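You operate a simulated robot arm through the tools that you are given. There is no shell and no other tool.

The job below is to be done with a simulated two-armed robot. You get a single attempt, and the scene is never put back.

TASK
Pick up the grey divider with one hand, pass it to the other hand and put it on the white table top.

It is judged by the outcome, as a careful person would: the job done as asked, and still so three seconds after it is handed in. It fails if anything else is knocked over, pushed out of place, dropped, spilled or broken.

THE ROBOT
Two 6-joint arms with two-finger grippers on one trunk, on a base that moves. Base frame: it is fixed to the floor where the robot stands at the start and does not move with it; the origin is under the middle of the robot, x ahead of it, y to its left, z up. Lengths are in mm, angles in degrees, forces in N, time in s.
The left shoulder is at the start at [30, 178, 813], the right one opposite. With the tool pointing down near the work surface each hand reaches from about 540 to 800 mm from the robot's upright axis, wherever it stands, measured 20 degrees to its own side. Places, roughly: grey divider (23x2x16 cm) [1700, -2800, 600]; white table top [4300, 500, 800]. Payload 2.54 kg a hand.
The TCP of each hand is the grasp point between the finger pads, 30 mm short of the fingertips. In the tool frame z runs along the fingers and y along their closing line. The gripper opens to 116 mm; its body begins 95 mm behind the TCP.
Orientation is that of the tool frame in the base frame, as a unit quaternion [x, y, z, w]. With the fingers straight down and closing along the base's y, the tool's x points along the base's -x, its y along +y and its z along -z.

THE INTERFACE
- The arms move only by the tool servo_tool. It takes "left_commands", "right_commands" or both (then of equal length, played together; a hand with none holds still); each is a list that holds one entry, the list of rows, each a list of 7 numbers: the shift along the tool's x, y, z in cm, then the turn, a rotation vector about the tool's x, y, z in degrees, then the finger opening in cm, from 0 to 11.6. In form: [[[x, y, z, rx, ry, rz, fingers], ...]]. A call has 1 to 20 rows; each row shifts and turns the commanded pose from where the row before left it, along the tool's axes as they then stand. A row lasts 0.2 s, in which the tool goes at most 50 mm and 8.6 degrees; a call with a longer step from one row to the next is refused whole, and so is a gripper value outside its range. Where a pose cannot be reached the arm comes as near as it can. A force on the tool above 40 N (or 10 N above the force at the start of the call, whichever is more), or a blocked arm, ends the call early, and 0.2 s more pass. Each finger travels about 153 mm/s and halts on what it meets, pressing with about 34 N; the grip force reading is that of the motor and also rises with nothing between the fingers. The clock runs only during rows and for 0.2 s after the last one: add rows that do not move to give the fingers time. The reply holds the time, the measured pose of the TCP, the force on the tool along the base axes, the opening and the grip force, in the units named above and with some noise, with the torque about the TCP (base axes, N m) and any sound that the robot's microphone picked up.
- Cameras (640 x 400 px; columns grow to the right, rows downward): "scene" is now at [47.4, -4.4, 1538.2]; the picture's right is [-0.04, -1.00, 0.00], its down [-0.74, 0.03, -0.68] and it looks along [0.68, -0.03, -0.74] (base axes); focal length 288 px, centre (320, 200). "left" rides on the left gripper at [69, 15, -122] in its tool frame; the picture's right is [-0.21, 0.98, 0.00], its down [-0.83, -0.18, -0.53] and it looks along [-0.52, -0.11, 0.85] (tool axes); focal length 251 px, centre (320, 200). "right" rides on the right gripper at [69, -15, -122] in its tool frame; the picture's right is [0.21, 0.98, 0.00], its down [-0.83, 0.18, -0.53] and it looks along [-0.52, 0.11, 0.85] (tool axes); focal length 251 px, centre (320, 200). There is no depth. A picture from a camera that has moved, and an enlarged one, comes with that camera's place and axes in the base frame and with its lens.
- capture(camera): a new picture of that camera. No time passes.
- slide_trunk(by): moves the trunk up (or, below 0, down) by that many mm; the arms and the scene camera ride with it, the base frame stays. It gives what a move gives, with no picture.
- base_move(legs): drives the robot by 1 to 6 legs, each [ahead, left, turn to the left] in mm, mm and degrees, along the robot's own axes; the way and the turn of a leg run together, so that a leg with both is an arc; at most 1500 mm and 180 degrees a leg. The arms and the cameras ride along, it lands a little off, and it stops where it bumps. It gives what a move gives.
- head_to(pan, tilt): turns the head with the scene camera to pan (to the left, within 143 degrees either way) and tilt (down, from -29 to 69), counted from straight ahead of the robot. It gives what a move gives.
- zoom(camera, box): a new picture of the part [left, top, right, bottom] of that camera's present view, enlarged. No time passes.
- hand_in(): hands the job in; it is judged then, once.

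Places have to be worked out from the pictures, the camera data and where the tool is seen. Open the grippers and draw the arms clear of the work before you hand the job in, unless the task says otherwise.

The tools are called after "Call:" as name(argument=value, ...) on one line, values as JSON. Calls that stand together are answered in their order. servo_tool: Moves the arms, as the interface text tells. Its arguments: {"type":"object","properties":{"left_commands":{"type":"array","items":{"type":"array","items":{"type":"array","items":{"type":"number"}}}},"right_commands":{"type":"array","items":{"type":"array","items":{"type":"array","items":{"type":"number"}}}}},"required":[]} The other tools are called the same way: slide_trunk (by) moves the trunk up or down; base_move (legs) drives the base; head_to (pan, tilt) turns the head that bears the scene camera; capture (camera) takes a picture; zoom (camera, box) takes an enlarged picture of a part of a camera's view; hand_in () hands the job in.

At the start:

```text
t: 0.0
left_eef_pos: [510.9, 190.0, 769.7]
left_tool_rot: [0.0, 1.0, 0.001, -0.001]
left_contact_force: [-0.3, -0.2, -0.3]
left_ft_torque: [0.0, -0.02, 0.01]
left_width: 116.1
left_finger_force: 0.2
right_eef_pos: [548.5, -192.3, 765.9]
right_tool_rot: [0.0, 1.0, 0.0, 0.0]
right_contact_force: [-0.4, -0.1, 0.0]
right_ft_torque: [0.01, -0.05, -0.03]
right_width: 116.1
right_finger_force: 0.1
trunk travel left (down, up): [-25.0, 515.0]
robot x, y, heading: [2.8, -0.0, -0.2]
head pan, tilt (commanded): [-2.2, 47.4]
```

scene: 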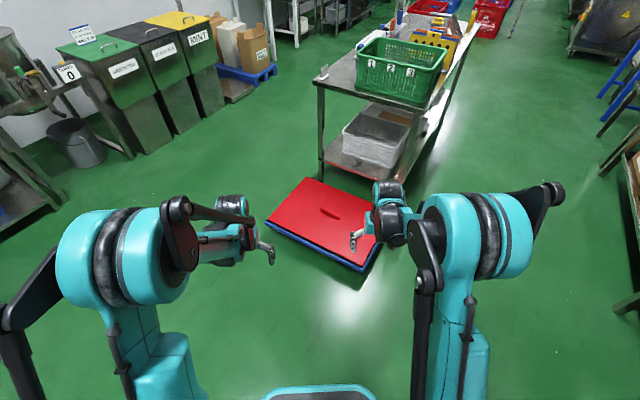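
right: 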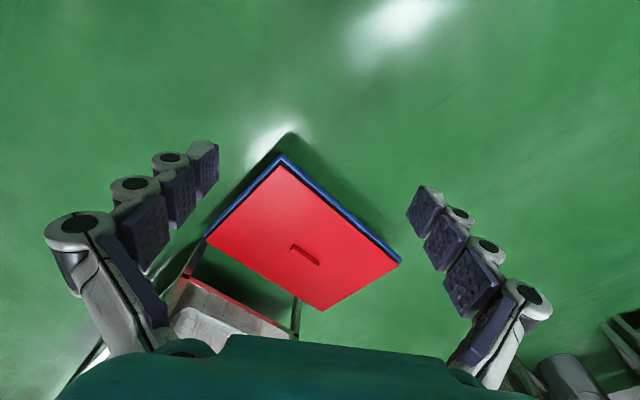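
left: 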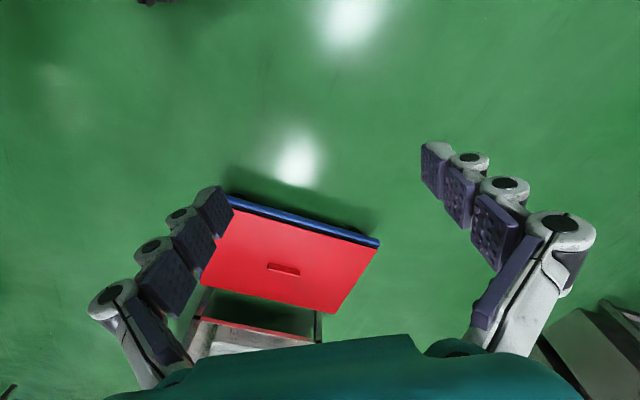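

The pictures show a workshop with a red lid on the floor in front of the robot and a shelving cart ahead. I'll turn the head to look toward the divider at about [1700, -2800], and then toward the table top.

Call:
head_to(pan=-58, tilt=15)

Call:
capture(camera="scene")

Call:
head_to(pan=7, tilt=12)

Call:
capture(camera="scene")

Call:
head_to(pan=-25, tilt=20)

Call:
capture(camera="scene")

```text
t: 1.2
left_eef_pos: [510.7, 189.9, 769.7]
left_tool_rot: [0.0, 1.0, 0.0, 0.0]
left_contact_force: [-1.1, 1.5, 0.8]
left_ft_torque: [0.02, 0.0, -0.01]
left_width: 116.1
left_finger_force: 0.1
right_eef_pos: [548.4, -192.4, 765.3]
right_tool_rot: [0.0, 1.0, -0.001, 0.0]
right_contact_force: [0.7, 0.0, -0.5]
right_ft_torque: [0.01, 0.01, -0.01]
right_width: 116.1
right_finger_force: 0.1
trunk travel left (down, up): [-25.0, 515.0]
robot x, y, heading: [-0.4, -2.1, -0.2]
head pan, tilt (commanded): [-58.0, 15.0]
```

```text
taken
camera scene: at [17.8, -80.5, 1588.4], right [-0.85, -0.53, 0.0], down [-0.14, 0.22, -0.97], along [0.51, -0.82, -0.26], focal length 288 px, centre (320, 200)
```

scene: 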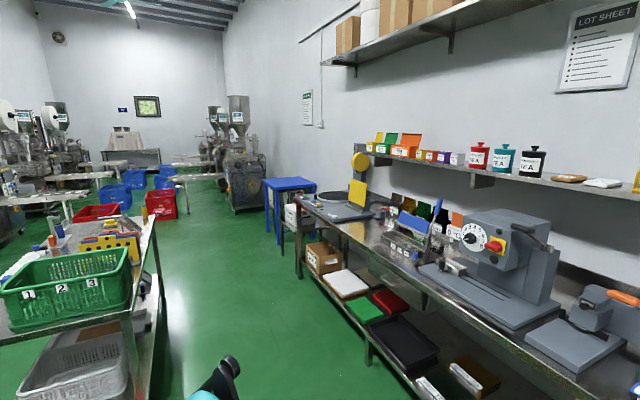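

```text
t: 2.6
left_eef_pos: [510.7, 189.9, 768.9]
left_tool_rot: [0.0, 1.0, 0.0, 0.001]
left_contact_force: [-0.6, 0.4, 0.3]
left_ft_torque: [0.01, -0.01, 0.0]
left_width: 115.9
left_finger_force: 0.1
right_eef_pos: [547.8, -192.6, 765.6]
right_tool_rot: [0.0, 1.0, 0.0, 0.0]
right_contact_force: [0.3, 0.1, 0.3]
right_ft_torque: [-0.04, 0.0, 0.01]
right_width: 115.8
right_finger_force: 0.0
trunk travel left (down, up): [-25.0, 515.0]
robot x, y, heading: [1.9, -1.9, -0.1]
head pan, tilt (commanded): [7.0, 12.0]
```

```text
taken
camera scene: at [60.8, 10.0, 1593.3], right [0.12, -0.99, 0.0], down [-0.21, -0.03, -0.98], along [0.97, 0.12, -0.21], focal length 288 px, centre (320, 200)
```

scene: 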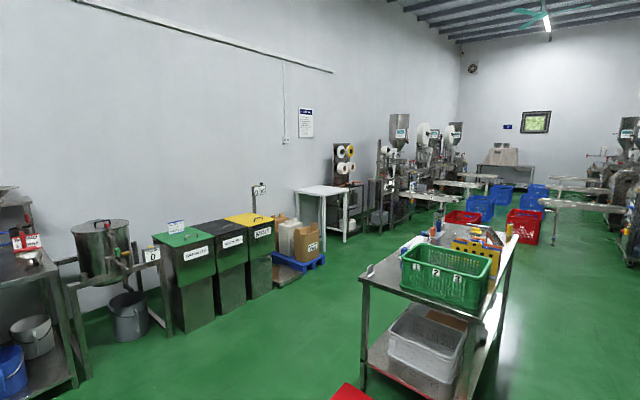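

```text
t: 3.6
left_eef_pos: [510.3, 188.9, 767.9]
left_tool_rot: [0.0, 1.0, 0.0, 0.001]
left_contact_force: [-0.8, 0.6, -0.1]
left_ft_torque: [-0.02, 0.0, -0.01]
left_width: 116.1
left_finger_force: 0.0
right_eef_pos: [548.4, -191.7, 765.1]
right_tool_rot: [0.0, 1.0, 0.001, 0.0]
right_contact_force: [0.4, 0.9, -0.4]
right_ft_torque: [0.04, -0.01, 0.02]
right_width: 116.2
right_finger_force: 0.1
trunk travel left (down, up): [-25.0, 515.0]
robot x, y, heading: [0.0, 0.3, 0.1]
head pan, tilt (commanded): [-25.0, 20.0]
```

```text
taken
camera scene: at [52.6, -40.6, 1580.3], right [-0.42, -0.91, 0.0], down [-0.31, 0.14, -0.94], along [0.85, -0.4, -0.34], focal length 288 px, centre (320, 200)
```

scene: 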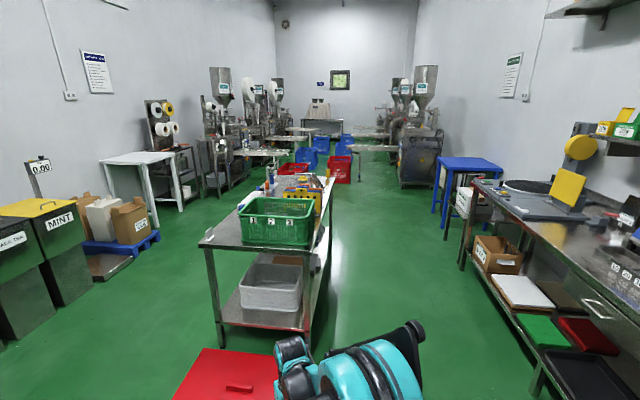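

The white table top is the small white-legged table at about column 320, row 190 of the second picture. Next I'll zoom toward where the divider should be, near the end of the right-hand work bench.

Call:
head_to(pan=-58, tilt=20)

Call:
zoom(camera="scene", box=[220, 100, 420, 225])

Call:
zoom(camera="scene", box=[240, 180, 560, 380])

```text
t: 4.6
left_eef_pos: [510.9, 190.5, 769.2]
left_tool_rot: [-0.001, 1.0, 0.0, 0.0]
left_contact_force: [0.6, 0.2, -0.1]
left_ft_torque: [-0.01, 0.0, -0.04]
left_width: 116.1
left_finger_force: 0.0
right_eef_pos: [548.4, -192.0, 766.0]
right_tool_rot: [0.0, 1.0, 0.0, 0.001]
right_contact_force: [0.4, 0.2, -0.2]
right_ft_torque: [-0.02, -0.05, 0.01]
right_width: 116.1
right_finger_force: 0.0
trunk travel left (down, up): [-25.0, 515.0]
robot x, y, heading: [-0.7, -3.0, 0.2]
head pan, tilt (commanded): [-58.0, 20.0]
```

```text
3.20 times, centred on (320, 162) of scene
camera zoom: at [17.6, -80.2, 1580.3], right [-0.85, -0.53, 0.0], down [-0.18, 0.29, -0.94], along [0.5, -0.8, -0.34], focal length 923 px, centre (320, 320)
```

zoom: 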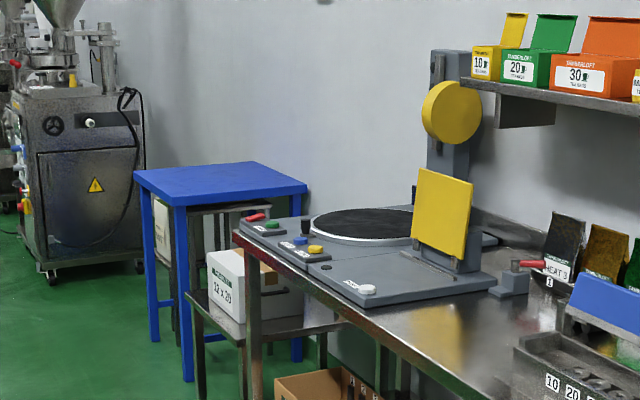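

```text
2.00 times, centred on (400, 280) of scene
camera zoom: at [17.6, -80.2, 1580.3], right [-0.85, -0.53, 0.0], down [-0.18, 0.29, -0.94], along [0.5, -0.8, -0.34], focal length 577 px, centre (160, 40)
```

zoom: 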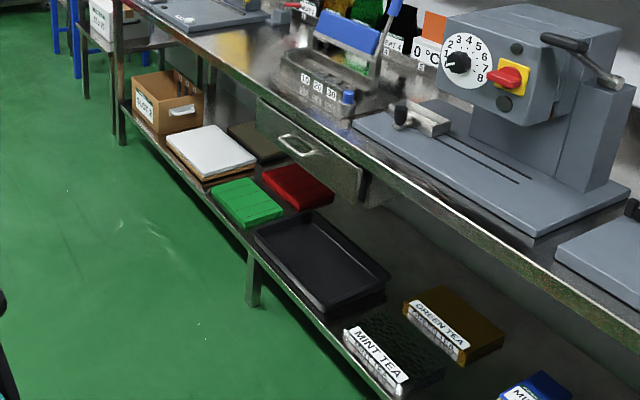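

The divider isn't visible yet. It projects to the spot behind the end of the right-hand bench, where a small stand holds a white box. The room axis runs at about -29°, so I'll turn to that heading and drive down the aisle between the cart and the bench in short legs, then look again.

Call:
base_move(legs=[[0, 0, -29], [0, -380, 0], [1200, 0, 0]])

Call:
head_to(pan=-40, tilt=20)

Call:
capture(camera="scene")

```text
t: 14.1
left_eef_pos: [1400.4, -1006.4, 768.5]
left_tool_rot: [0.256, 0.967, 0.0, 0.0]
left_contact_force: [0.6, 0.1, 0.2]
left_ft_torque: [0.0, -0.02, 0.0]
left_width: 116.0
left_finger_force: 0.1
right_eef_pos: [1244.9, -1358.3, 765.3]
right_tool_rot: [0.255, 0.967, 0.0, 0.0]
right_contact_force: [-0.1, 0.2, 0.2]
right_ft_torque: [0.02, 0.05, -0.01]
right_width: 116.0
right_finger_force: 0.2
trunk travel left (down, up): [-25.0, 515.0]
robot x, y, heading: [861.4, -918.6, -29.7]
head pan, tilt (commanded): [-58.0, 20.0]
```

```text
t: 14.9
left_eef_pos: [1400.8, -1006.9, 769.1]
left_tool_rot: [0.256, 0.967, 0.0, -0.001]
left_contact_force: [0.3, 0.1, 0.8]
left_ft_torque: [0.02, -0.03, -0.01]
left_width: 116.0
left_finger_force: 0.1
right_eef_pos: [1245.0, -1357.8, 766.1]
right_tool_rot: [0.256, 0.967, -0.001, 0.0]
right_contact_force: [0.1, 0.5, -1.0]
right_ft_torque: [-0.03, -0.01, -0.01]
right_width: 115.9
right_finger_force: 0.0
trunk travel left (down, up): [-25.0, 515.0]
robot x, y, heading: [864.5, -916.2, -29.7]
head pan, tilt (commanded): [-40.0, 20.0]
```

```text
taken
camera scene: at [868.0, -993.0, 1580.3], right [-0.94, -0.35, 0.0], down [-0.12, 0.32, -0.94], along [0.33, -0.88, -0.34], focal length 288 px, centre (320, 200)
```

scene: 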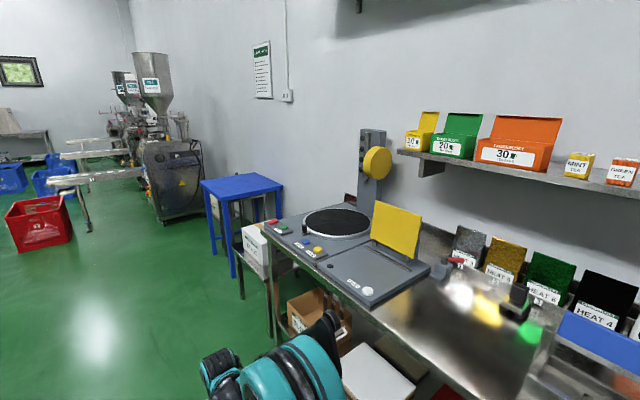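

The stand with the white box sits just past the end of the bench. I'll drive another 800 mm ahead and look down at it.

Call:
base_move(legs=[[800, 0, 0]])

Call:
head_to(pan=-70, tilt=32)

Call:
capture(camera="scene")

```text
t: 19.2
left_eef_pos: [2097.1, -1405.6, 768.2]
left_tool_rot: [0.256, 0.967, -0.001, 0.0]
left_contact_force: [0.1, 0.5, 0.0]
left_ft_torque: [0.03, 0.02, 0.0]
left_width: 115.9
left_finger_force: 0.1
right_eef_pos: [1940.2, -1754.9, 765.2]
right_tool_rot: [0.256, 0.967, 0.0, 0.0]
right_contact_force: [0.3, 0.4, 0.1]
right_ft_torque: [-0.01, 0.02, -0.03]
right_width: 116.1
right_finger_force: 0.1
trunk travel left (down, up): [-25.0, 515.0]
robot x, y, heading: [1559.2, -1314.6, -30.0]
head pan, tilt (commanded): [-40.0, 20.0]
```

```text
t: 20.1
left_eef_pos: [2096.9, -1403.5, 769.4]
left_tool_rot: [0.256, 0.967, -0.001, -0.001]
left_contact_force: [-0.1, -0.1, 0.1]
left_ft_torque: [0.01, 0.01, 0.02]
left_width: 116.1
left_finger_force: 0.0
right_eef_pos: [1940.5, -1755.7, 766.7]
right_tool_rot: [0.257, 0.967, 0.0, 0.0]
right_contact_force: [0.0, 0.2, -0.7]
right_ft_torque: [0.01, -0.02, -0.02]
right_width: 116.2
right_finger_force: 0.2
trunk travel left (down, up): [-25.0, 515.0]
robot x, y, heading: [1559.2, -1315.9, -29.6]
head pan, tilt (commanded): [-70.0, 32.0]
```

```text
taken
camera scene: at [1517.1, -1391.2, 1561.1], right [-0.99, 0.17, 0.0], down [0.09, 0.52, -0.85], along [-0.14, -0.84, -0.53], focal length 288 px, centre (320, 200)
```

scene: 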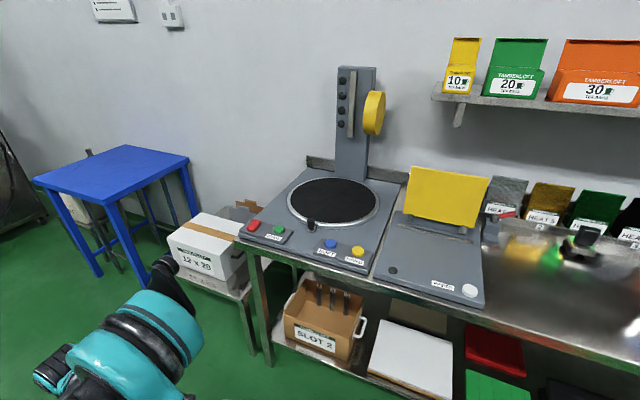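

There's an open brown box behind the white carton on the stand, and the divider projects to about column 248, row 217, right there. I'll zoom in on it.

Call:
zoom(camera="scene", box=[150, 160, 310, 260])

Call:
zoom(camera="scene", box=[230, 240, 390, 360])

```text
4.00 times, centred on (230, 210) of scene
camera zoom: at [1517.1, -1391.2, 1561.1], right [-0.99, 0.17, 0.0], down [0.09, 0.52, -0.85], along [-0.14, -0.84, -0.53], focal length 1154 px, centre (680, 160)
```

zoom: 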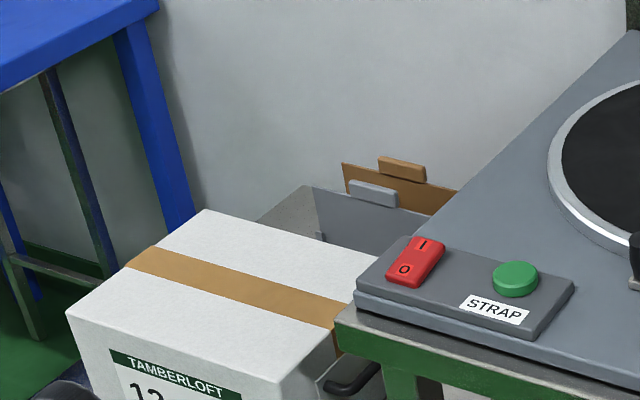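

```text
3.33 times, centred on (310, 300) of scene
camera zoom: at [1517.1, -1391.2, 1561.1], right [-0.99, 0.17, 0.0], down [0.09, 0.52, -0.85], along [-0.14, -0.84, -0.53], focal length 961 px, centre (353, -133)
```

zoom: 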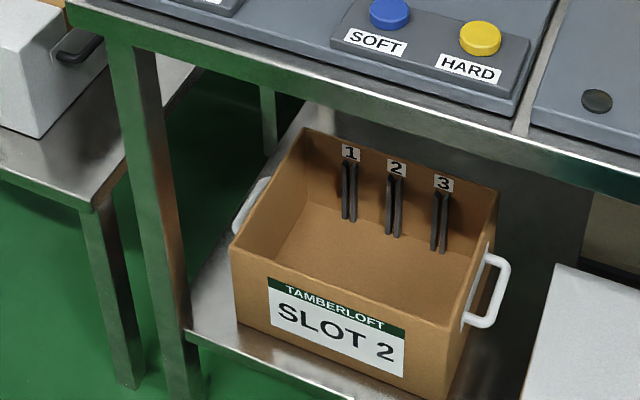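

A grey divider with a tab on top stands upright behind the white carton, with a brown one behind it. I'll drive further so I'm opposite the stand and get a clear view of how they're held.

Call:
base_move(legs=[[850, 0, 0]])

Call:
head_to(pan=-90, tilt=35)

Call:
capture(camera="scene")

Call:
zoom(camera="scene", box=[220, 130, 420, 255])

```text
t: 24.6
left_eef_pos: [2834.9, -1824.2, 768.1]
left_tool_rot: [0.256, 0.967, 0.0, 0.001]
left_contact_force: [0.1, -0.6, 0.0]
left_ft_torque: [-0.02, 0.02, -0.02]
left_width: 115.9
left_finger_force: 0.1
right_eef_pos: [2678.8, -2177.1, 765.7]
right_tool_rot: [0.256, 0.967, 0.0, 0.0]
right_contact_force: [0.0, 1.2, 0.1]
right_ft_torque: [-0.04, 0.03, -0.01]
right_width: 116.1
right_finger_force: 0.0
trunk travel left (down, up): [-25.0, 515.0]
robot x, y, heading: [2300.1, -1738.4, -29.8]
head pan, tilt (commanded): [-70.0, 32.0]
```

```text
t: 25.5
left_eef_pos: [2835.2, -1824.3, 769.1]
left_tool_rot: [0.255, 0.967, 0.0, 0.0]
left_contact_force: [-0.2, -0.4, -0.4]
left_ft_torque: [-0.05, 0.0, 0.0]
left_width: 115.7
left_finger_force: 0.2
right_eef_pos: [2679.6, -2175.7, 764.8]
right_tool_rot: [0.256, 0.967, 0.0, 0.001]
right_contact_force: [0.4, 0.0, -0.3]
right_ft_torque: [0.01, -0.03, 0.0]
right_width: 115.9
right_finger_force: 0.1
trunk travel left (down, up): [-25.0, 515.0]
robot x, y, heading: [2299.3, -1736.2, -29.6]
head pan, tilt (commanded): [-90.0, 35.0]
```

```text
taken
camera scene: at [2226.6, -1800.2, 1556.4], right [-0.87, 0.49, 0.0], down [0.28, 0.5, -0.82], along [-0.4, -0.71, -0.57], focal length 288 px, centre (320, 200)
```

scene: 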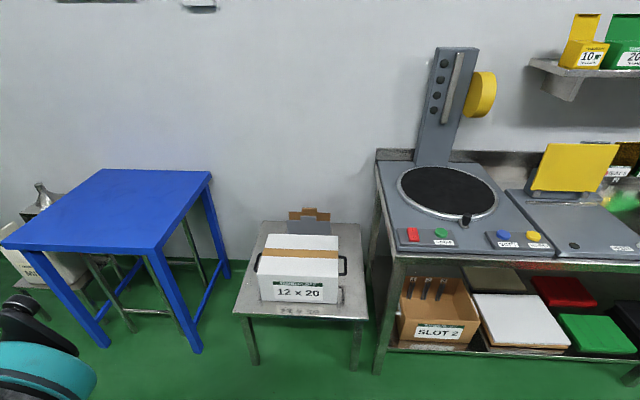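

```text
3.20 times, centred on (320, 192) of scene
camera zoom: at [2226.6, -1800.2, 1556.4], right [-0.87, 0.49, 0.0], down [0.28, 0.5, -0.82], along [-0.4, -0.71, -0.57], focal length 923 px, centre (320, 224)
```

zoom: 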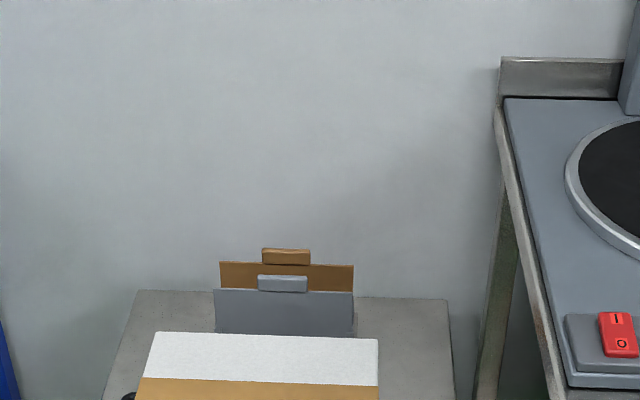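

The stand is about 450 mm high. It holds the white carton (top about z=635), then the grey divider about 1260 mm from my axis in the "right" direction, then the brown divider about 80 mm behind it. I'll turn to face the stand and look at both the scene and my own arms.

Call:
base_move(legs=[[0, 0, -90]])

Call:
head_to(pan=0, tilt=40)

Call:
capture(camera="scene")

Call:
head_to(pan=-40, tilt=60)

Call:
capture(camera="scene")

```text
t: 29.7
left_eef_pos: [2212.7, -2274.2, 769.1]
left_tool_rot: [0.863, 0.505, -0.001, 0.0]
left_contact_force: [0.0, -0.2, -0.5]
left_ft_torque: [0.0, -0.01, 0.0]
left_width: 116.0
left_finger_force: 0.0
right_eef_pos: [1860.0, -2119.7, 765.8]
right_tool_rot: [0.863, 0.504, -0.001, -0.001]
right_contact_force: [-0.5, -0.7, 1.1]
right_ft_torque: [-0.02, 0.04, 0.0]
right_width: 115.9
right_finger_force: 0.0
trunk travel left (down, up): [-25.0, 515.0]
robot x, y, heading: [2297.1, -1737.8, -119.7]
head pan, tilt (commanded): [-90.0, 35.0]
```

```text
t: 31.3
left_eef_pos: [2212.3, -2274.0, 767.6]
left_tool_rot: [0.863, 0.504, 0.0, 0.0]
left_contact_force: [0.3, -0.4, 0.3]
left_ft_torque: [0.01, 0.01, 0.02]
left_width: 115.9
left_finger_force: 0.1
right_eef_pos: [1860.2, -2119.5, 766.1]
right_tool_rot: [0.863, 0.505, 0.0, 0.0]
right_contact_force: [0.1, 0.6, -0.9]
right_ft_torque: [-0.02, 0.01, 0.01]
right_width: 115.9
right_finger_force: 0.0
trunk travel left (down, up): [-25.0, 515.0]
robot x, y, heading: [2297.4, -1737.1, -119.7]
head pan, tilt (commanded): [0.0, 40.0]
```

```text
taken
camera scene: at [2268.7, -1786.4, 1548.8], right [-0.87, 0.49, 0.0], down [0.32, 0.56, -0.77], along [-0.38, -0.67, -0.64], focal length 288 px, centre (320, 200)
```

scene: 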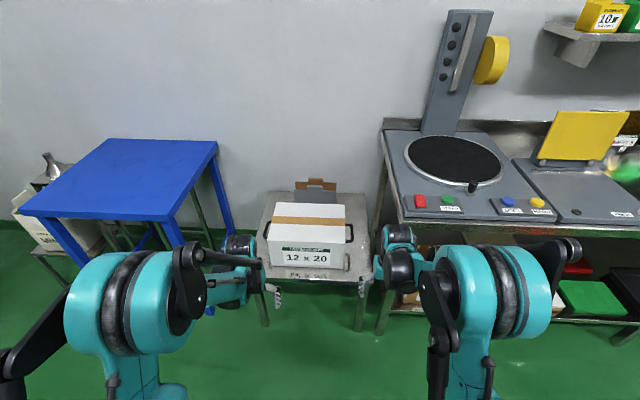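

```text
t: 32.4
left_eef_pos: [2212.4, -2275.1, 768.2]
left_tool_rot: [0.864, 0.504, 0.0, 0.0]
left_contact_force: [0.8, -0.2, 0.0]
left_ft_torque: [-0.05, 0.01, 0.0]
left_width: 116.0
left_finger_force: 0.0
right_eef_pos: [1860.0, -2119.6, 765.9]
right_tool_rot: [0.863, 0.505, 0.0, 0.0]
right_contact_force: [0.4, 0.4, 1.0]
right_ft_torque: [-0.02, 0.02, 0.02]
right_width: 116.1
right_finger_force: 0.1
trunk travel left (down, up): [-25.0, 515.0]
robot x, y, heading: [2297.3, -1737.7, -119.4]
head pan, tilt (commanded): [-40.0, 60.0]
```

```text
taken
camera scene: at [2248.1, -1735.9, 1522.1], right [-0.35, 0.94, 0.0], down [0.81, 0.3, -0.5], along [-0.47, -0.18, -0.87], focal length 288 px, centre (320, 200)
```

scene: 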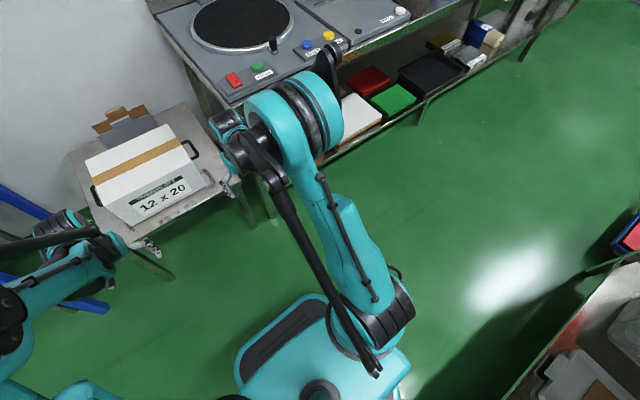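

I'm now facing the stand, and the elbows ride high at about z=1090. I'll look straight down to learn the base footprint, and zoom at the dividers from here.

Call:
head_to(pan=0, tilt=69)

Call:
capture(camera="scene")

Call:
head_to(pan=0, tilt=38)

Call:
zoom(camera="scene", box=[240, 150, 400, 250])

```text
t: 33.5
left_eef_pos: [2212.8, -2273.7, 769.1]
left_tool_rot: [0.863, 0.505, 0.0, 0.0]
left_contact_force: [-0.5, 0.4, -0.2]
left_ft_torque: [-0.04, -0.01, 0.01]
left_width: 115.8
left_finger_force: 0.1
right_eef_pos: [1861.1, -2119.9, 765.0]
right_tool_rot: [0.864, 0.504, 0.001, 0.0]
right_contact_force: [-0.4, 0.0, 0.1]
right_ft_torque: [-0.01, -0.02, 0.02]
right_width: 116.2
right_finger_force: 0.1
trunk travel left (down, up): [-25.0, 515.0]
robot x, y, heading: [2298.8, -1736.4, -119.6]
head pan, tilt (commanded): [0.0, 68.8]
```

```text
taken
camera scene: at [2283.0, -1761.1, 1512.7], right [-0.87, 0.49, 0.0], down [0.46, 0.81, -0.36], along [-0.18, -0.32, -0.93], focal length 288 px, centre (320, 200)
```

scene: 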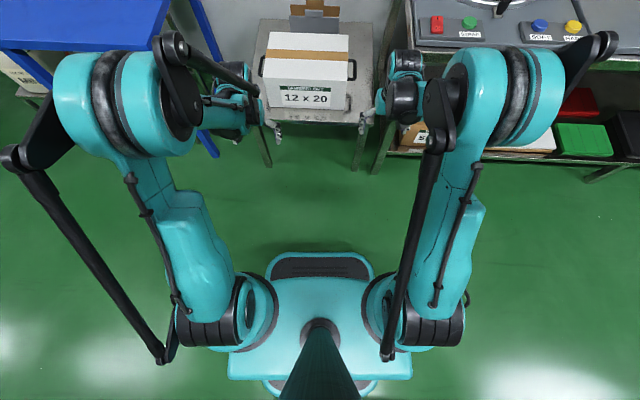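

```text
t: 34.4
left_eef_pos: [2212.6, -2274.2, 768.6]
left_tool_rot: [0.863, 0.505, 0.0, 0.001]
left_contact_force: [-0.8, 0.9, 0.1]
left_ft_torque: [0.01, 0.0, -0.02]
left_width: 116.0
left_finger_force: 0.1
right_eef_pos: [1861.9, -2119.3, 764.9]
right_tool_rot: [0.864, 0.504, -0.001, 0.0]
right_contact_force: [0.8, -0.4, -0.4]
right_ft_torque: [0.03, -0.02, -0.01]
right_width: 115.9
right_finger_force: 0.1
trunk travel left (down, up): [-25.0, 515.0]
robot x, y, heading: [2297.5, -1737.2, -119.3]
head pan, tilt (commanded): [0.0, 38.0]
```

```text
4.00 times, centred on (320, 200) of scene
camera zoom: at [2268.1, -1787.6, 1551.8], right [-0.87, 0.49, 0.0], down [0.3, 0.54, -0.79], along [-0.39, -0.69, -0.62], focal length 1154 px, centre (320, 200)
```

zoom: 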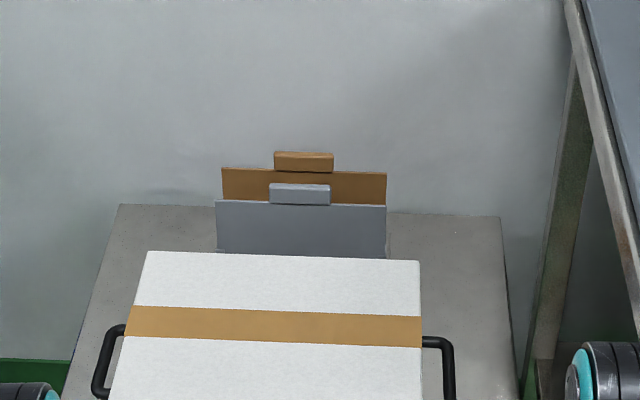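

The divider plate top is at about z=590, with a tab about 80 mm wide on top. It's roughly 1280 mm ahead of my axis and 26 mm left, and the stand is turned about 3° relative to my heading. I'll zoom in more closely to judge the plate thickness and how it stands.

Call:
zoom(camera="scene", box=[288, 180, 344, 215])

```text
11.43 times, centred on (316, 198) of scene
camera zoom: at [2268.1, -1787.6, 1551.8], right [-0.87, 0.49, 0.0], down [0.3, 0.54, -0.79], along [-0.39, -0.69, -0.62], focal length 3296 px, centre (366, 229)
```

zoom: 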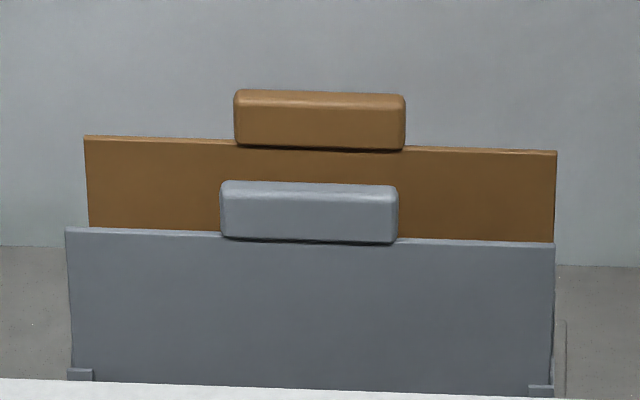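

The divider is a thin plate with a tab about 84×20 mm on top and small feet or holders at its bottom corners. The brown divider is about 73 mm behind it. I'll square up to the stand, shift left so the divider falls in the right arm's range, move partway in and look down again.

Call:
base_move(legs=[[0, 0, -2.7], [0, 220, 0], [300, 0, 0]])

Call:
head_to(pan=0, tilt=60)

Call:
capture(camera="scene")

Call:
capture(camera="right")

Call:
capture(camera="left")

```text
t: 38.2
left_eef_pos: [2215.8, -2643.3, 769.1]
left_tool_rot: [0.874, 0.486, 0.0, 0.0]
left_contact_force: [-0.3, -0.5, -0.2]
left_ft_torque: [0.03, -0.01, 0.0]
left_width: 115.8
left_finger_force: 0.1
right_eef_pos: [1870.8, -2473.8, 765.0]
right_tool_rot: [0.874, 0.486, 0.0, 0.0]
right_contact_force: [0.2, -1.3, -0.3]
right_ft_torque: [0.02, 0.03, 0.01]
right_width: 116.1
right_finger_force: 0.0
trunk travel left (down, up): [-25.0, 515.0]
robot x, y, heading: [2322.0, -2104.2, -121.9]
head pan, tilt (commanded): [0.0, 38.0]
```

```text
t: 39.0
left_eef_pos: [2216.1, -2642.4, 768.3]
left_tool_rot: [0.874, 0.486, 0.0, -0.001]
left_contact_force: [0.1, -1.3, -1.0]
left_ft_torque: [0.01, -0.03, -0.01]
left_width: 116.0
left_finger_force: 0.0
right_eef_pos: [1871.5, -2471.3, 766.2]
right_tool_rot: [0.875, 0.484, 0.0, 0.0]
right_contact_force: [0.0, -0.3, 0.5]
right_ft_torque: [0.0, 0.0, -0.05]
right_width: 116.0
right_finger_force: 0.1
trunk travel left (down, up): [-25.0, 515.0]
robot x, y, heading: [2325.0, -2108.1, -121.8]
head pan, tilt (commanded): [0.0, 60.0]
```

```text
taken
camera scene: at [2303.4, -2142.3, 1522.2], right [-0.85, 0.53, 0.0], down [0.46, 0.73, -0.5], along [-0.26, -0.42, -0.87], focal length 288 px, centre (320, 200)
```

scene: 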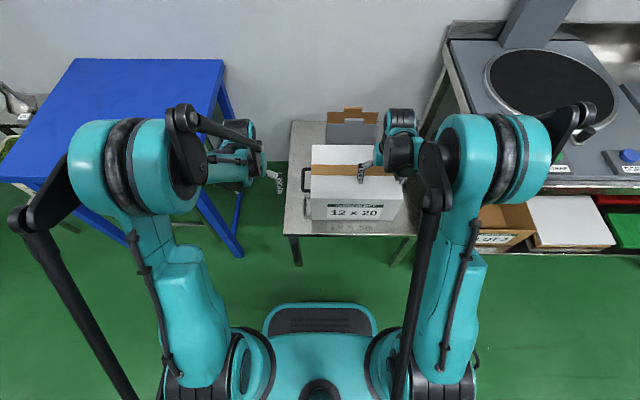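

```text
taken
camera right: at [1894.7, -2406.0, 886.9], right [0.94, -0.33, 0.0], down [-0.28, -0.8, 0.53], along [-0.18, -0.5, -0.85], focal length 251 px, centre (320, 200)
```

right: 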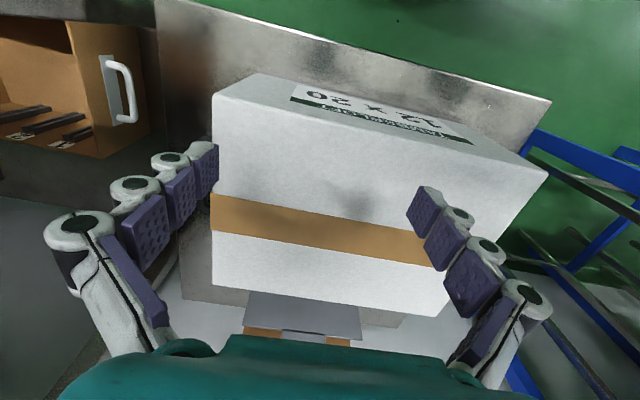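

```text
taken
camera left: at [2265.8, -2593.1, 890.6], right [0.72, -0.7, 0.0], down [-0.59, -0.6, 0.53], along [-0.37, -0.38, -0.85], focal length 251 px, centre (320, 200)
```

left: 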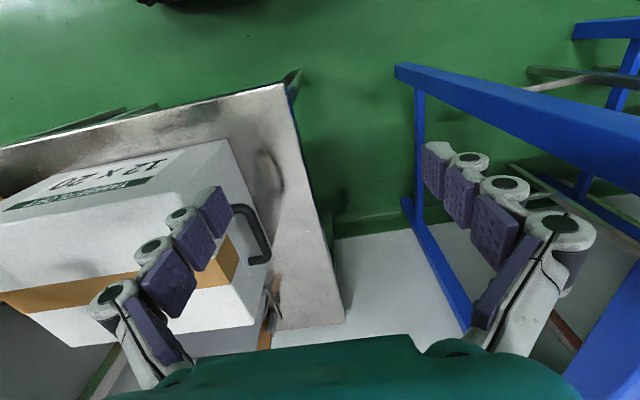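

The stand front is now about 506 mm ahead of my axis. The divider is about 980 mm ahead and 140 mm right, with its top at z≈590. Before driving closer I'll turn the right tool by 90° so it closes across the plate's thickness, then test the reach by extending it forward high above the carton.

Call:
servo_tool(right_commands=[[[0, 0, 0, 0, 0, -8.2, 6], [0, 0, 0, 0, 0, -8.2, 6], [0, 0, 0, 0, 0, -8.2, 6], [0, 0, 0, 0, 0, -8.2, 6], [0, 0, 0, 0, 0, -8.2, 6], [0, 0, 0, 0, 0, -8.2, 6], [0, 0, 0, 0, 0, -8.2, 6], [0, 0, 0, 0, 0, -8.2, 6], [0, 0, 0, 0, 0, -8.2, 6], [0, 0, 0, 0, 0, -8.2, 6], [0, 0, 0, 0, 0, -8.0, 6], [0, -4, 0, 0, 0, 0, 6], [0, -4, 0, 0, 0, 0, 6], [0, -4, 0, 0, 0, 0, 6], [0, -4, 0, 0, 0, 0, 6], [0, -4, 0, 0, 0, 0, 6], [0, 0, 0, 0, 0, 0, 6]]])

Call:
capture(camera="right")

Call:
capture(camera="scene")

```text
t: 42.6
left_eef_pos: [2216.2, -2642.4, 768.7]
left_tool_rot: [0.874, 0.485, 0.0, 0.001]
left_contact_force: [-0.3, 1.2, 0.8]
left_ft_torque: [-0.01, -0.01, -0.03]
left_width: 116.0
left_finger_force: 0.0
right_eef_pos: [1765.4, -2642.8, 765.6]
right_tool_rot: [0.274, 0.962, 0.0, 0.0]
right_contact_force: [0.1, 0.1, 0.6]
right_ft_torque: [-0.06, 0.0, -0.03]
right_width: 60.5
right_finger_force: 0.0
trunk travel left (down, up): [-25.0, 515.0]
robot x, y, heading: [2323.9, -2111.3, -122.1]
head pan, tilt (commanded): [0.0, 60.0]
```

```text
taken
camera right: at [1699.1, -2618.6, 886.9], right [0.33, 0.94, 0.0], down [0.8, -0.28, 0.53], along [0.5, -0.18, -0.85], focal length 251 px, centre (320, 200)
```

right: 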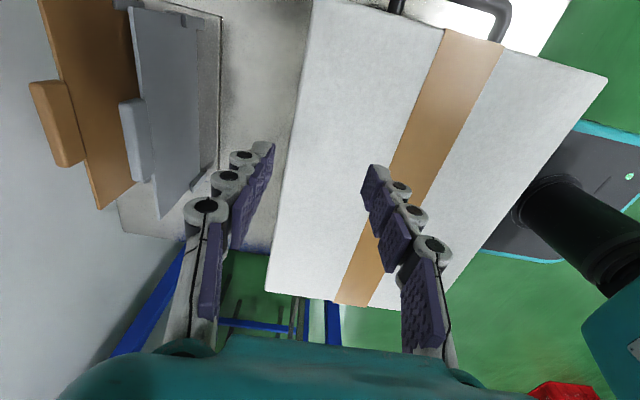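

```text
taken
camera scene: at [2303.6, -2142.1, 1522.1], right [-0.85, 0.53, 0.0], down [0.46, 0.73, -0.5], along [-0.26, -0.42, -0.87], focal length 288 px, centre (320, 200)
```

scene: 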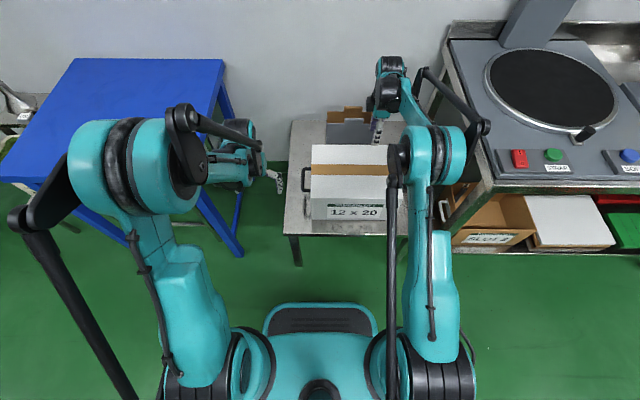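

The arm reached 748 mm ahead without trouble, and the wrist camera now sees the dividers from above. I'll zoom in to see how the grey plate is held at the bottom.

Call:
zoom(camera="right", box=[20, 0, 260, 150])

Call:
zoom(camera="right", box=[80, 100, 272, 220])

```text
2.67 times, centred on (140, 75) of right
camera zoom: at [1699.1, -2618.6, 886.9], right [0.33, 0.94, 0.0], down [0.8, -0.28, 0.53], along [0.5, -0.18, -0.85], focal length 670 px, centre (800, 533)
```

zoom: 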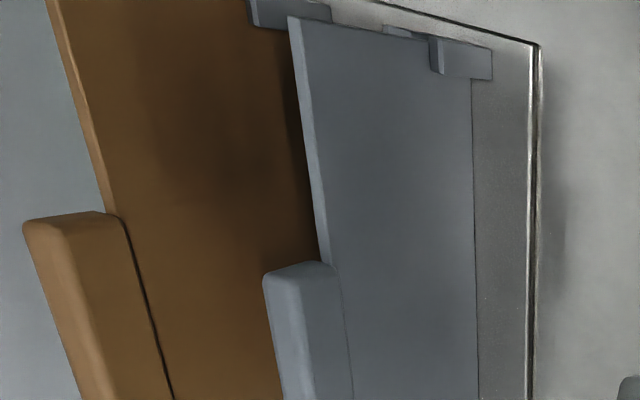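

```text
3.33 times, centred on (176, 160) of right
camera zoom: at [1699.1, -2618.6, 886.9], right [0.33, 0.94, 0.0], down [0.8, -0.28, 0.53], along [0.5, -0.18, -0.85], focal length 838 px, centre (800, 333)
```

zoom: 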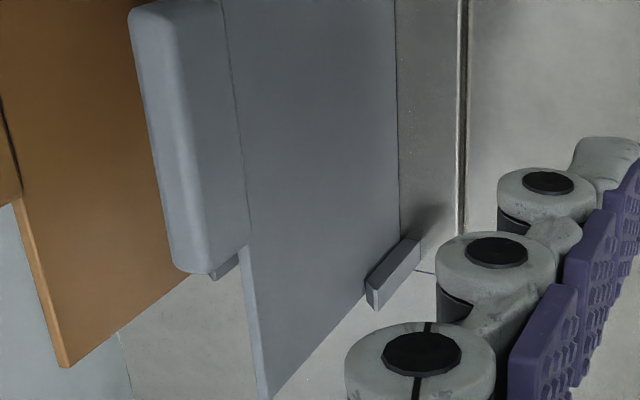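

From the wrist view I triangulate the plate's top edge at about z=613, roughly 930 mm ahead, spanning 21 to 250 mm to my right. The tab top is about z=638, and the plate sits in a low rack with short guide posts. I'll drive 160 mm closer with the hand high, then check the base clearance and measure again.

Call:
base_move(legs=[[160, 0, 0]])

Call:
capture(camera="scene")

Call:
capture(camera="right")

Call:
head_to(pan=0, tilt=69)

Call:
capture(camera="scene")

```text
t: 44.1
left_eef_pos: [2129.9, -2780.2, 767.7]
left_tool_rot: [0.875, 0.484, 0.0, 0.0]
left_contact_force: [-0.2, 0.2, 0.1]
left_ft_torque: [0.01, 0.02, 0.0]
left_width: 116.3
left_finger_force: 0.1
right_eef_pos: [1679.2, -2778.4, 765.6]
right_tool_rot: [0.275, 0.961, 0.001, 0.0]
right_contact_force: [-1.3, -0.2, -0.1]
right_ft_torque: [0.03, -0.06, 0.02]
right_width: 60.0
right_finger_force: 0.1
trunk travel left (down, up): [-25.0, 515.0]
robot x, y, heading: [2238.3, -2245.8, -121.8]
head pan, tilt (commanded): [0.0, 60.0]
```

```text
taken
camera scene: at [2217.2, -2280.3, 1522.0], right [-0.85, 0.53, 0.0], down [0.46, 0.73, -0.5], along [-0.26, -0.42, -0.87], focal length 288 px, centre (320, 200)
```

scene: 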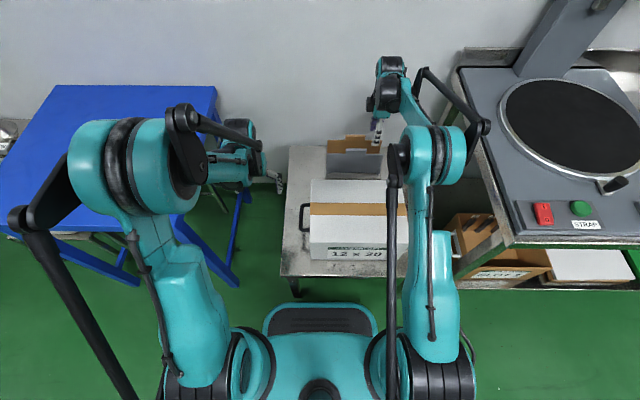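

```text
taken
camera right: at [1612.6, -2755.1, 885.9], right [0.34, 0.94, 0.0], down [0.8, -0.28, 0.53], along [0.5, -0.18, -0.85], focal length 251 px, centre (320, 200)
```

right: 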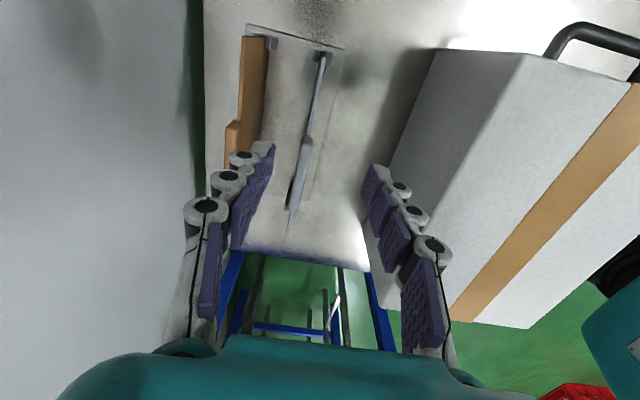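

```text
t: 44.8
left_eef_pos: [2131.1, -2779.2, 768.6]
left_tool_rot: [0.875, 0.485, 0.0, -0.001]
left_contact_force: [1.0, -0.7, -0.2]
left_ft_torque: [0.0, -0.03, -0.01]
left_width: 116.0
left_finger_force: 0.1
right_eef_pos: [1679.2, -2778.6, 765.5]
right_tool_rot: [0.276, 0.961, 0.0, 0.0]
right_contact_force: [0.0, 0.0, 0.4]
right_ft_torque: [0.02, 0.02, 0.01]
right_width: 60.1
right_finger_force: 0.1
trunk travel left (down, up): [-25.0, 515.0]
robot x, y, heading: [2240.6, -2249.1, -122.1]
head pan, tilt (commanded): [0.0, 68.8]
```

```text
taken
camera scene: at [2223.6, -2270.1, 1512.7], right [-0.85, 0.53, 0.0], down [0.49, 0.79, -0.36], along [-0.19, -0.31, -0.93], focal length 288 px, centre (320, 200)
```

scene: 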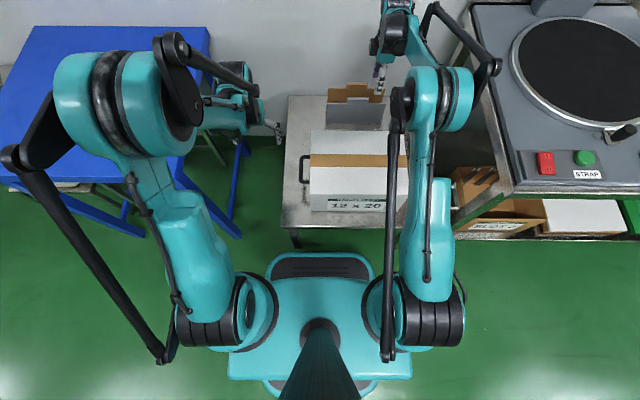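

The hand is now almost directly over the plate, which shows edge-on between the fingers, and the base still has clearance to the stand. I'll zoom into the wrist view to place the tab exactly.

Call:
zoom(camera="right", box=[220, 20, 412, 140])

Call:
zoom(camera="right", box=[220, 120, 412, 240])

Call:
zoom(camera="scene", box=[260, 190, 420, 290])

```text
3.33 times, centred on (316, 80) of right
camera zoom: at [1613.0, -2754.5, 886.6], right [0.34, 0.94, 0.0], down [0.8, -0.28, 0.53], along [0.5, -0.18, -0.85], focal length 838 px, centre (333, 600)
```

zoom: 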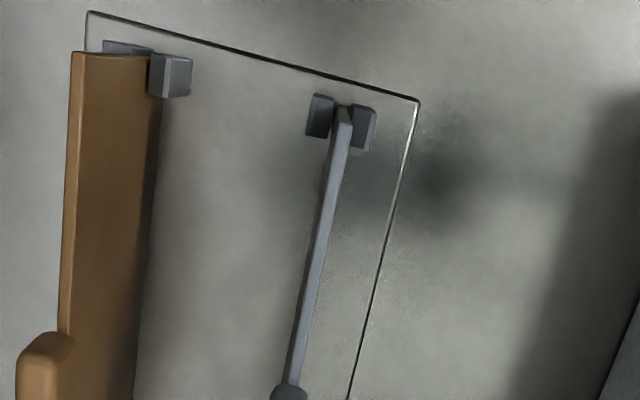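

```text
3.33 times, centred on (316, 180) of right
camera zoom: at [1613.0, -2754.5, 886.6], right [0.34, 0.94, 0.0], down [0.8, -0.28, 0.53], along [0.5, -0.18, -0.85], focal length 838 px, centre (333, 267)
```

zoom: 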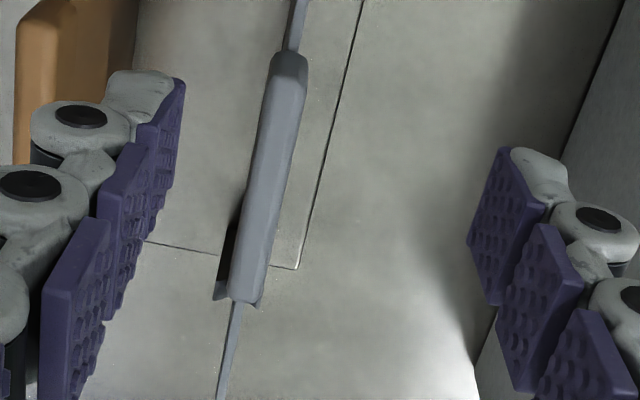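

```text
4.00 times, centred on (340, 240) of scene
camera zoom: at [2223.6, -2270.1, 1512.7], right [-0.85, 0.53, 0.0], down [0.49, 0.79, -0.36], along [-0.19, -0.31, -0.93], focal length 1154 px, centre (240, 40)
```

zoom: 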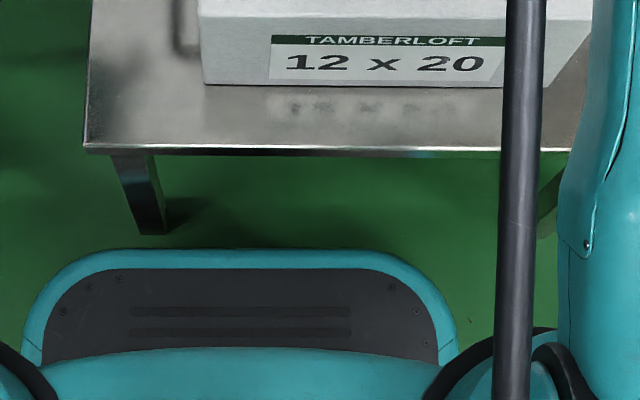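

The tab centre comes out at about 758 mm ahead, 140 mm right, with its top at z≈640. The TCP is at 747 ahead, 195 right, so I need 54 mm left and 11 mm forward. I'll align at this height with the fingers at 4 cm and then check before going down.

Call:
servo_tool(right_commands=[[[-2.7, -0.55, 0, 0, 0, 0, 4], [-2.7, -0.55, 0, 0, 0, 0, 4], [0, 0, 2, 0, 0, 0, 4], [0, 0, 2, 0, 0, 0, 4], [0, 0, 1, 0, 0, 0, 4], [0, 0, 0, 0, 0, 0, 4]]])

Call:
capture(camera="right")

Call:
zoom(camera="right", box=[200, 100, 440, 250])

```text
t: 46.2
left_eef_pos: [2129.6, -2779.4, 767.9]
left_tool_rot: [0.874, 0.485, -0.001, 0.0]
left_contact_force: [-0.2, -0.5, 0.7]
left_ft_torque: [-0.03, 0.0, -0.02]
left_width: 115.7
left_finger_force: 0.1
right_eef_pos: [1719.5, -2815.3, 713.6]
right_tool_rot: [0.276, 0.961, 0.0, 0.0]
right_contact_force: [0.0, -0.4, -0.5]
right_ft_torque: [0.03, 0.01, 0.01]
right_width: 39.8
right_finger_force: 0.2
trunk travel left (down, up): [-25.0, 515.0]
robot x, y, heading: [2242.4, -2245.7, -122.1]
head pan, tilt (commanded): [0.0, 68.8]
```

```text
taken
camera right: at [1652.7, -2792.4, 835.9], right [0.34, 0.94, 0.0], down [0.8, -0.28, 0.53], along [0.5, -0.18, -0.85], focal length 251 px, centre (320, 200)
```

right: 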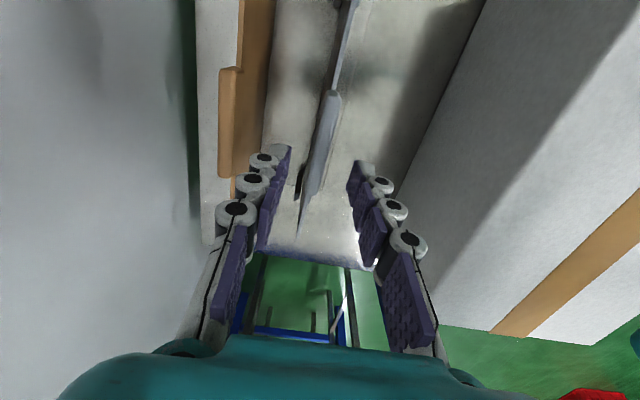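

```text
2.67 times, centred on (320, 175) of right
camera zoom: at [1652.7, -2792.4, 835.9], right [0.34, 0.94, 0.0], down [0.8, -0.28, 0.53], along [0.5, -0.18, -0.85], focal length 670 px, centre (320, 267)
```

zoom: 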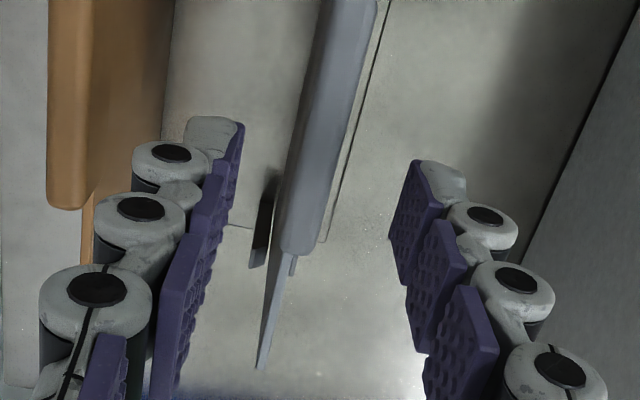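

Seen from the tool frame, the tab is centred within 2 mm, and its 85 mm length confirms the top at z≈640. I'll descend 88 mm with the fingers at 4 cm, then inspect before closing.

Call:
servo_tool(right_commands=[[[0, 0.15, 2, 0, 0, 0, 4], [0, 0, 2, 0, 0, 0, 4], [0, 0, 2, 0, 0, 0, 4], [0, 0, 1.8, 0, 0, 0, 4], [0, 0, 1, 0, 0, 0, 4], [0, 0, 0, 0, 0, 0, 4]]])

Call:
capture(camera="right")

Call:
zoom(camera="right", box=[200, 100, 440, 250])

```text
t: 47.6
left_eef_pos: [2130.5, -2779.7, 769.8]
left_tool_rot: [0.875, 0.485, 0.0, 0.0]
left_contact_force: [0.0, -0.6, -0.9]
left_ft_torque: [0.02, -0.03, 0.0]
left_width: 115.8
left_finger_force: 0.1
right_eef_pos: [1721.2, -2813.7, 627.4]
right_tool_rot: [0.275, 0.961, 0.0, 0.0]
right_contact_force: [0.6, -0.1, -0.1]
right_ft_torque: [-0.01, 0.02, 0.03]
right_width: 40.0
right_finger_force: 0.1
trunk travel left (down, up): [-25.0, 515.0]
robot x, y, heading: [2242.9, -2246.4, -121.9]
head pan, tilt (commanded): [0.0, 68.8]
```

```text
taken
camera right: at [1653.5, -2790.9, 748.4], right [0.34, 0.94, 0.0], down [0.8, -0.28, 0.53], along [0.5, -0.18, -0.85], focal length 251 px, centre (320, 200)
```

right: 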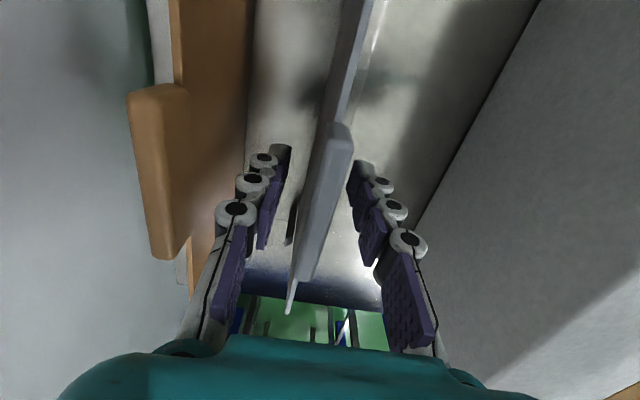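

```text
2.67 times, centred on (320, 175) of right
camera zoom: at [1653.5, -2790.9, 748.4], right [0.34, 0.94, 0.0], down [0.8, -0.28, 0.53], along [0.5, -0.18, -0.85], focal length 670 px, centre (320, 267)
```

zoom: 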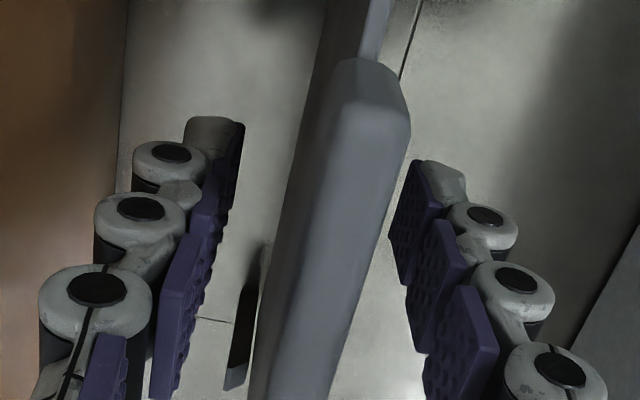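

The tab sits centred between the fingers. Its apparent length now puts the tab top nearer z≈648, so I'll raise the hand 8 mm and close on it in steps.

Call:
servo_tool(right_commands=[[[-0.3, 0, -0.8, 0, 0, 0, 4], [0, 0, 0, 0, 0, 0, 3], [0, 0, 0, 0, 0, 0, 2.4], [0, 0, 0, 0, 0, 0, 1.5], [0, 0, 0, 0, 0, 0, 0.5], [0, 0, 0, 0, 0, 0, 0], [0, 0, 0, 0, 0, 0, 0]]])

Call:
capture(camera="right")

```text
t: 49.2
left_eef_pos: [2129.7, -2779.8, 767.6]
left_tool_rot: [0.874, 0.485, -0.001, 0.0]
left_contact_force: [1.2, 0.2, 0.1]
left_ft_torque: [0.0, 0.0, -0.01]
left_width: 115.9
left_finger_force: 0.0
right_eef_pos: [1722.2, -2817.2, 634.3]
right_tool_rot: [0.275, 0.961, 0.0, 0.0]
right_contact_force: [-0.2, 0.0, 0.1]
right_ft_torque: [-0.04, -0.01, -0.03]
right_width: 9.9
right_finger_force: 33.7
trunk travel left (down, up): [-25.0, 515.0]
robot x, y, heading: [2237.2, -2247.5, -122.2]
head pan, tilt (commanded): [0.0, 68.8]
```

```text
taken
camera right: at [1656.1, -2792.9, 756.5], right [0.34, 0.94, 0.0], down [0.8, -0.28, 0.53], along [0.5, -0.18, -0.85], focal length 251 px, centre (320, 200)
```

right: 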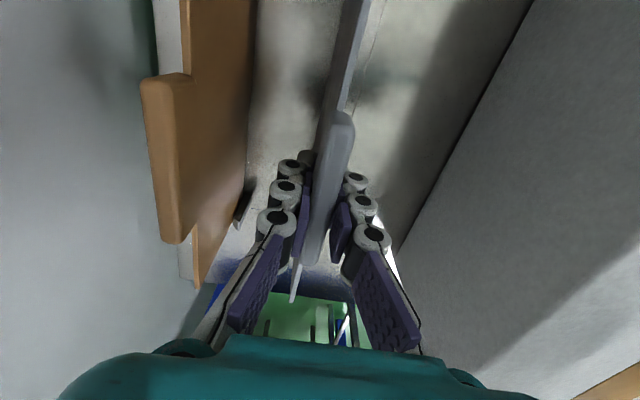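

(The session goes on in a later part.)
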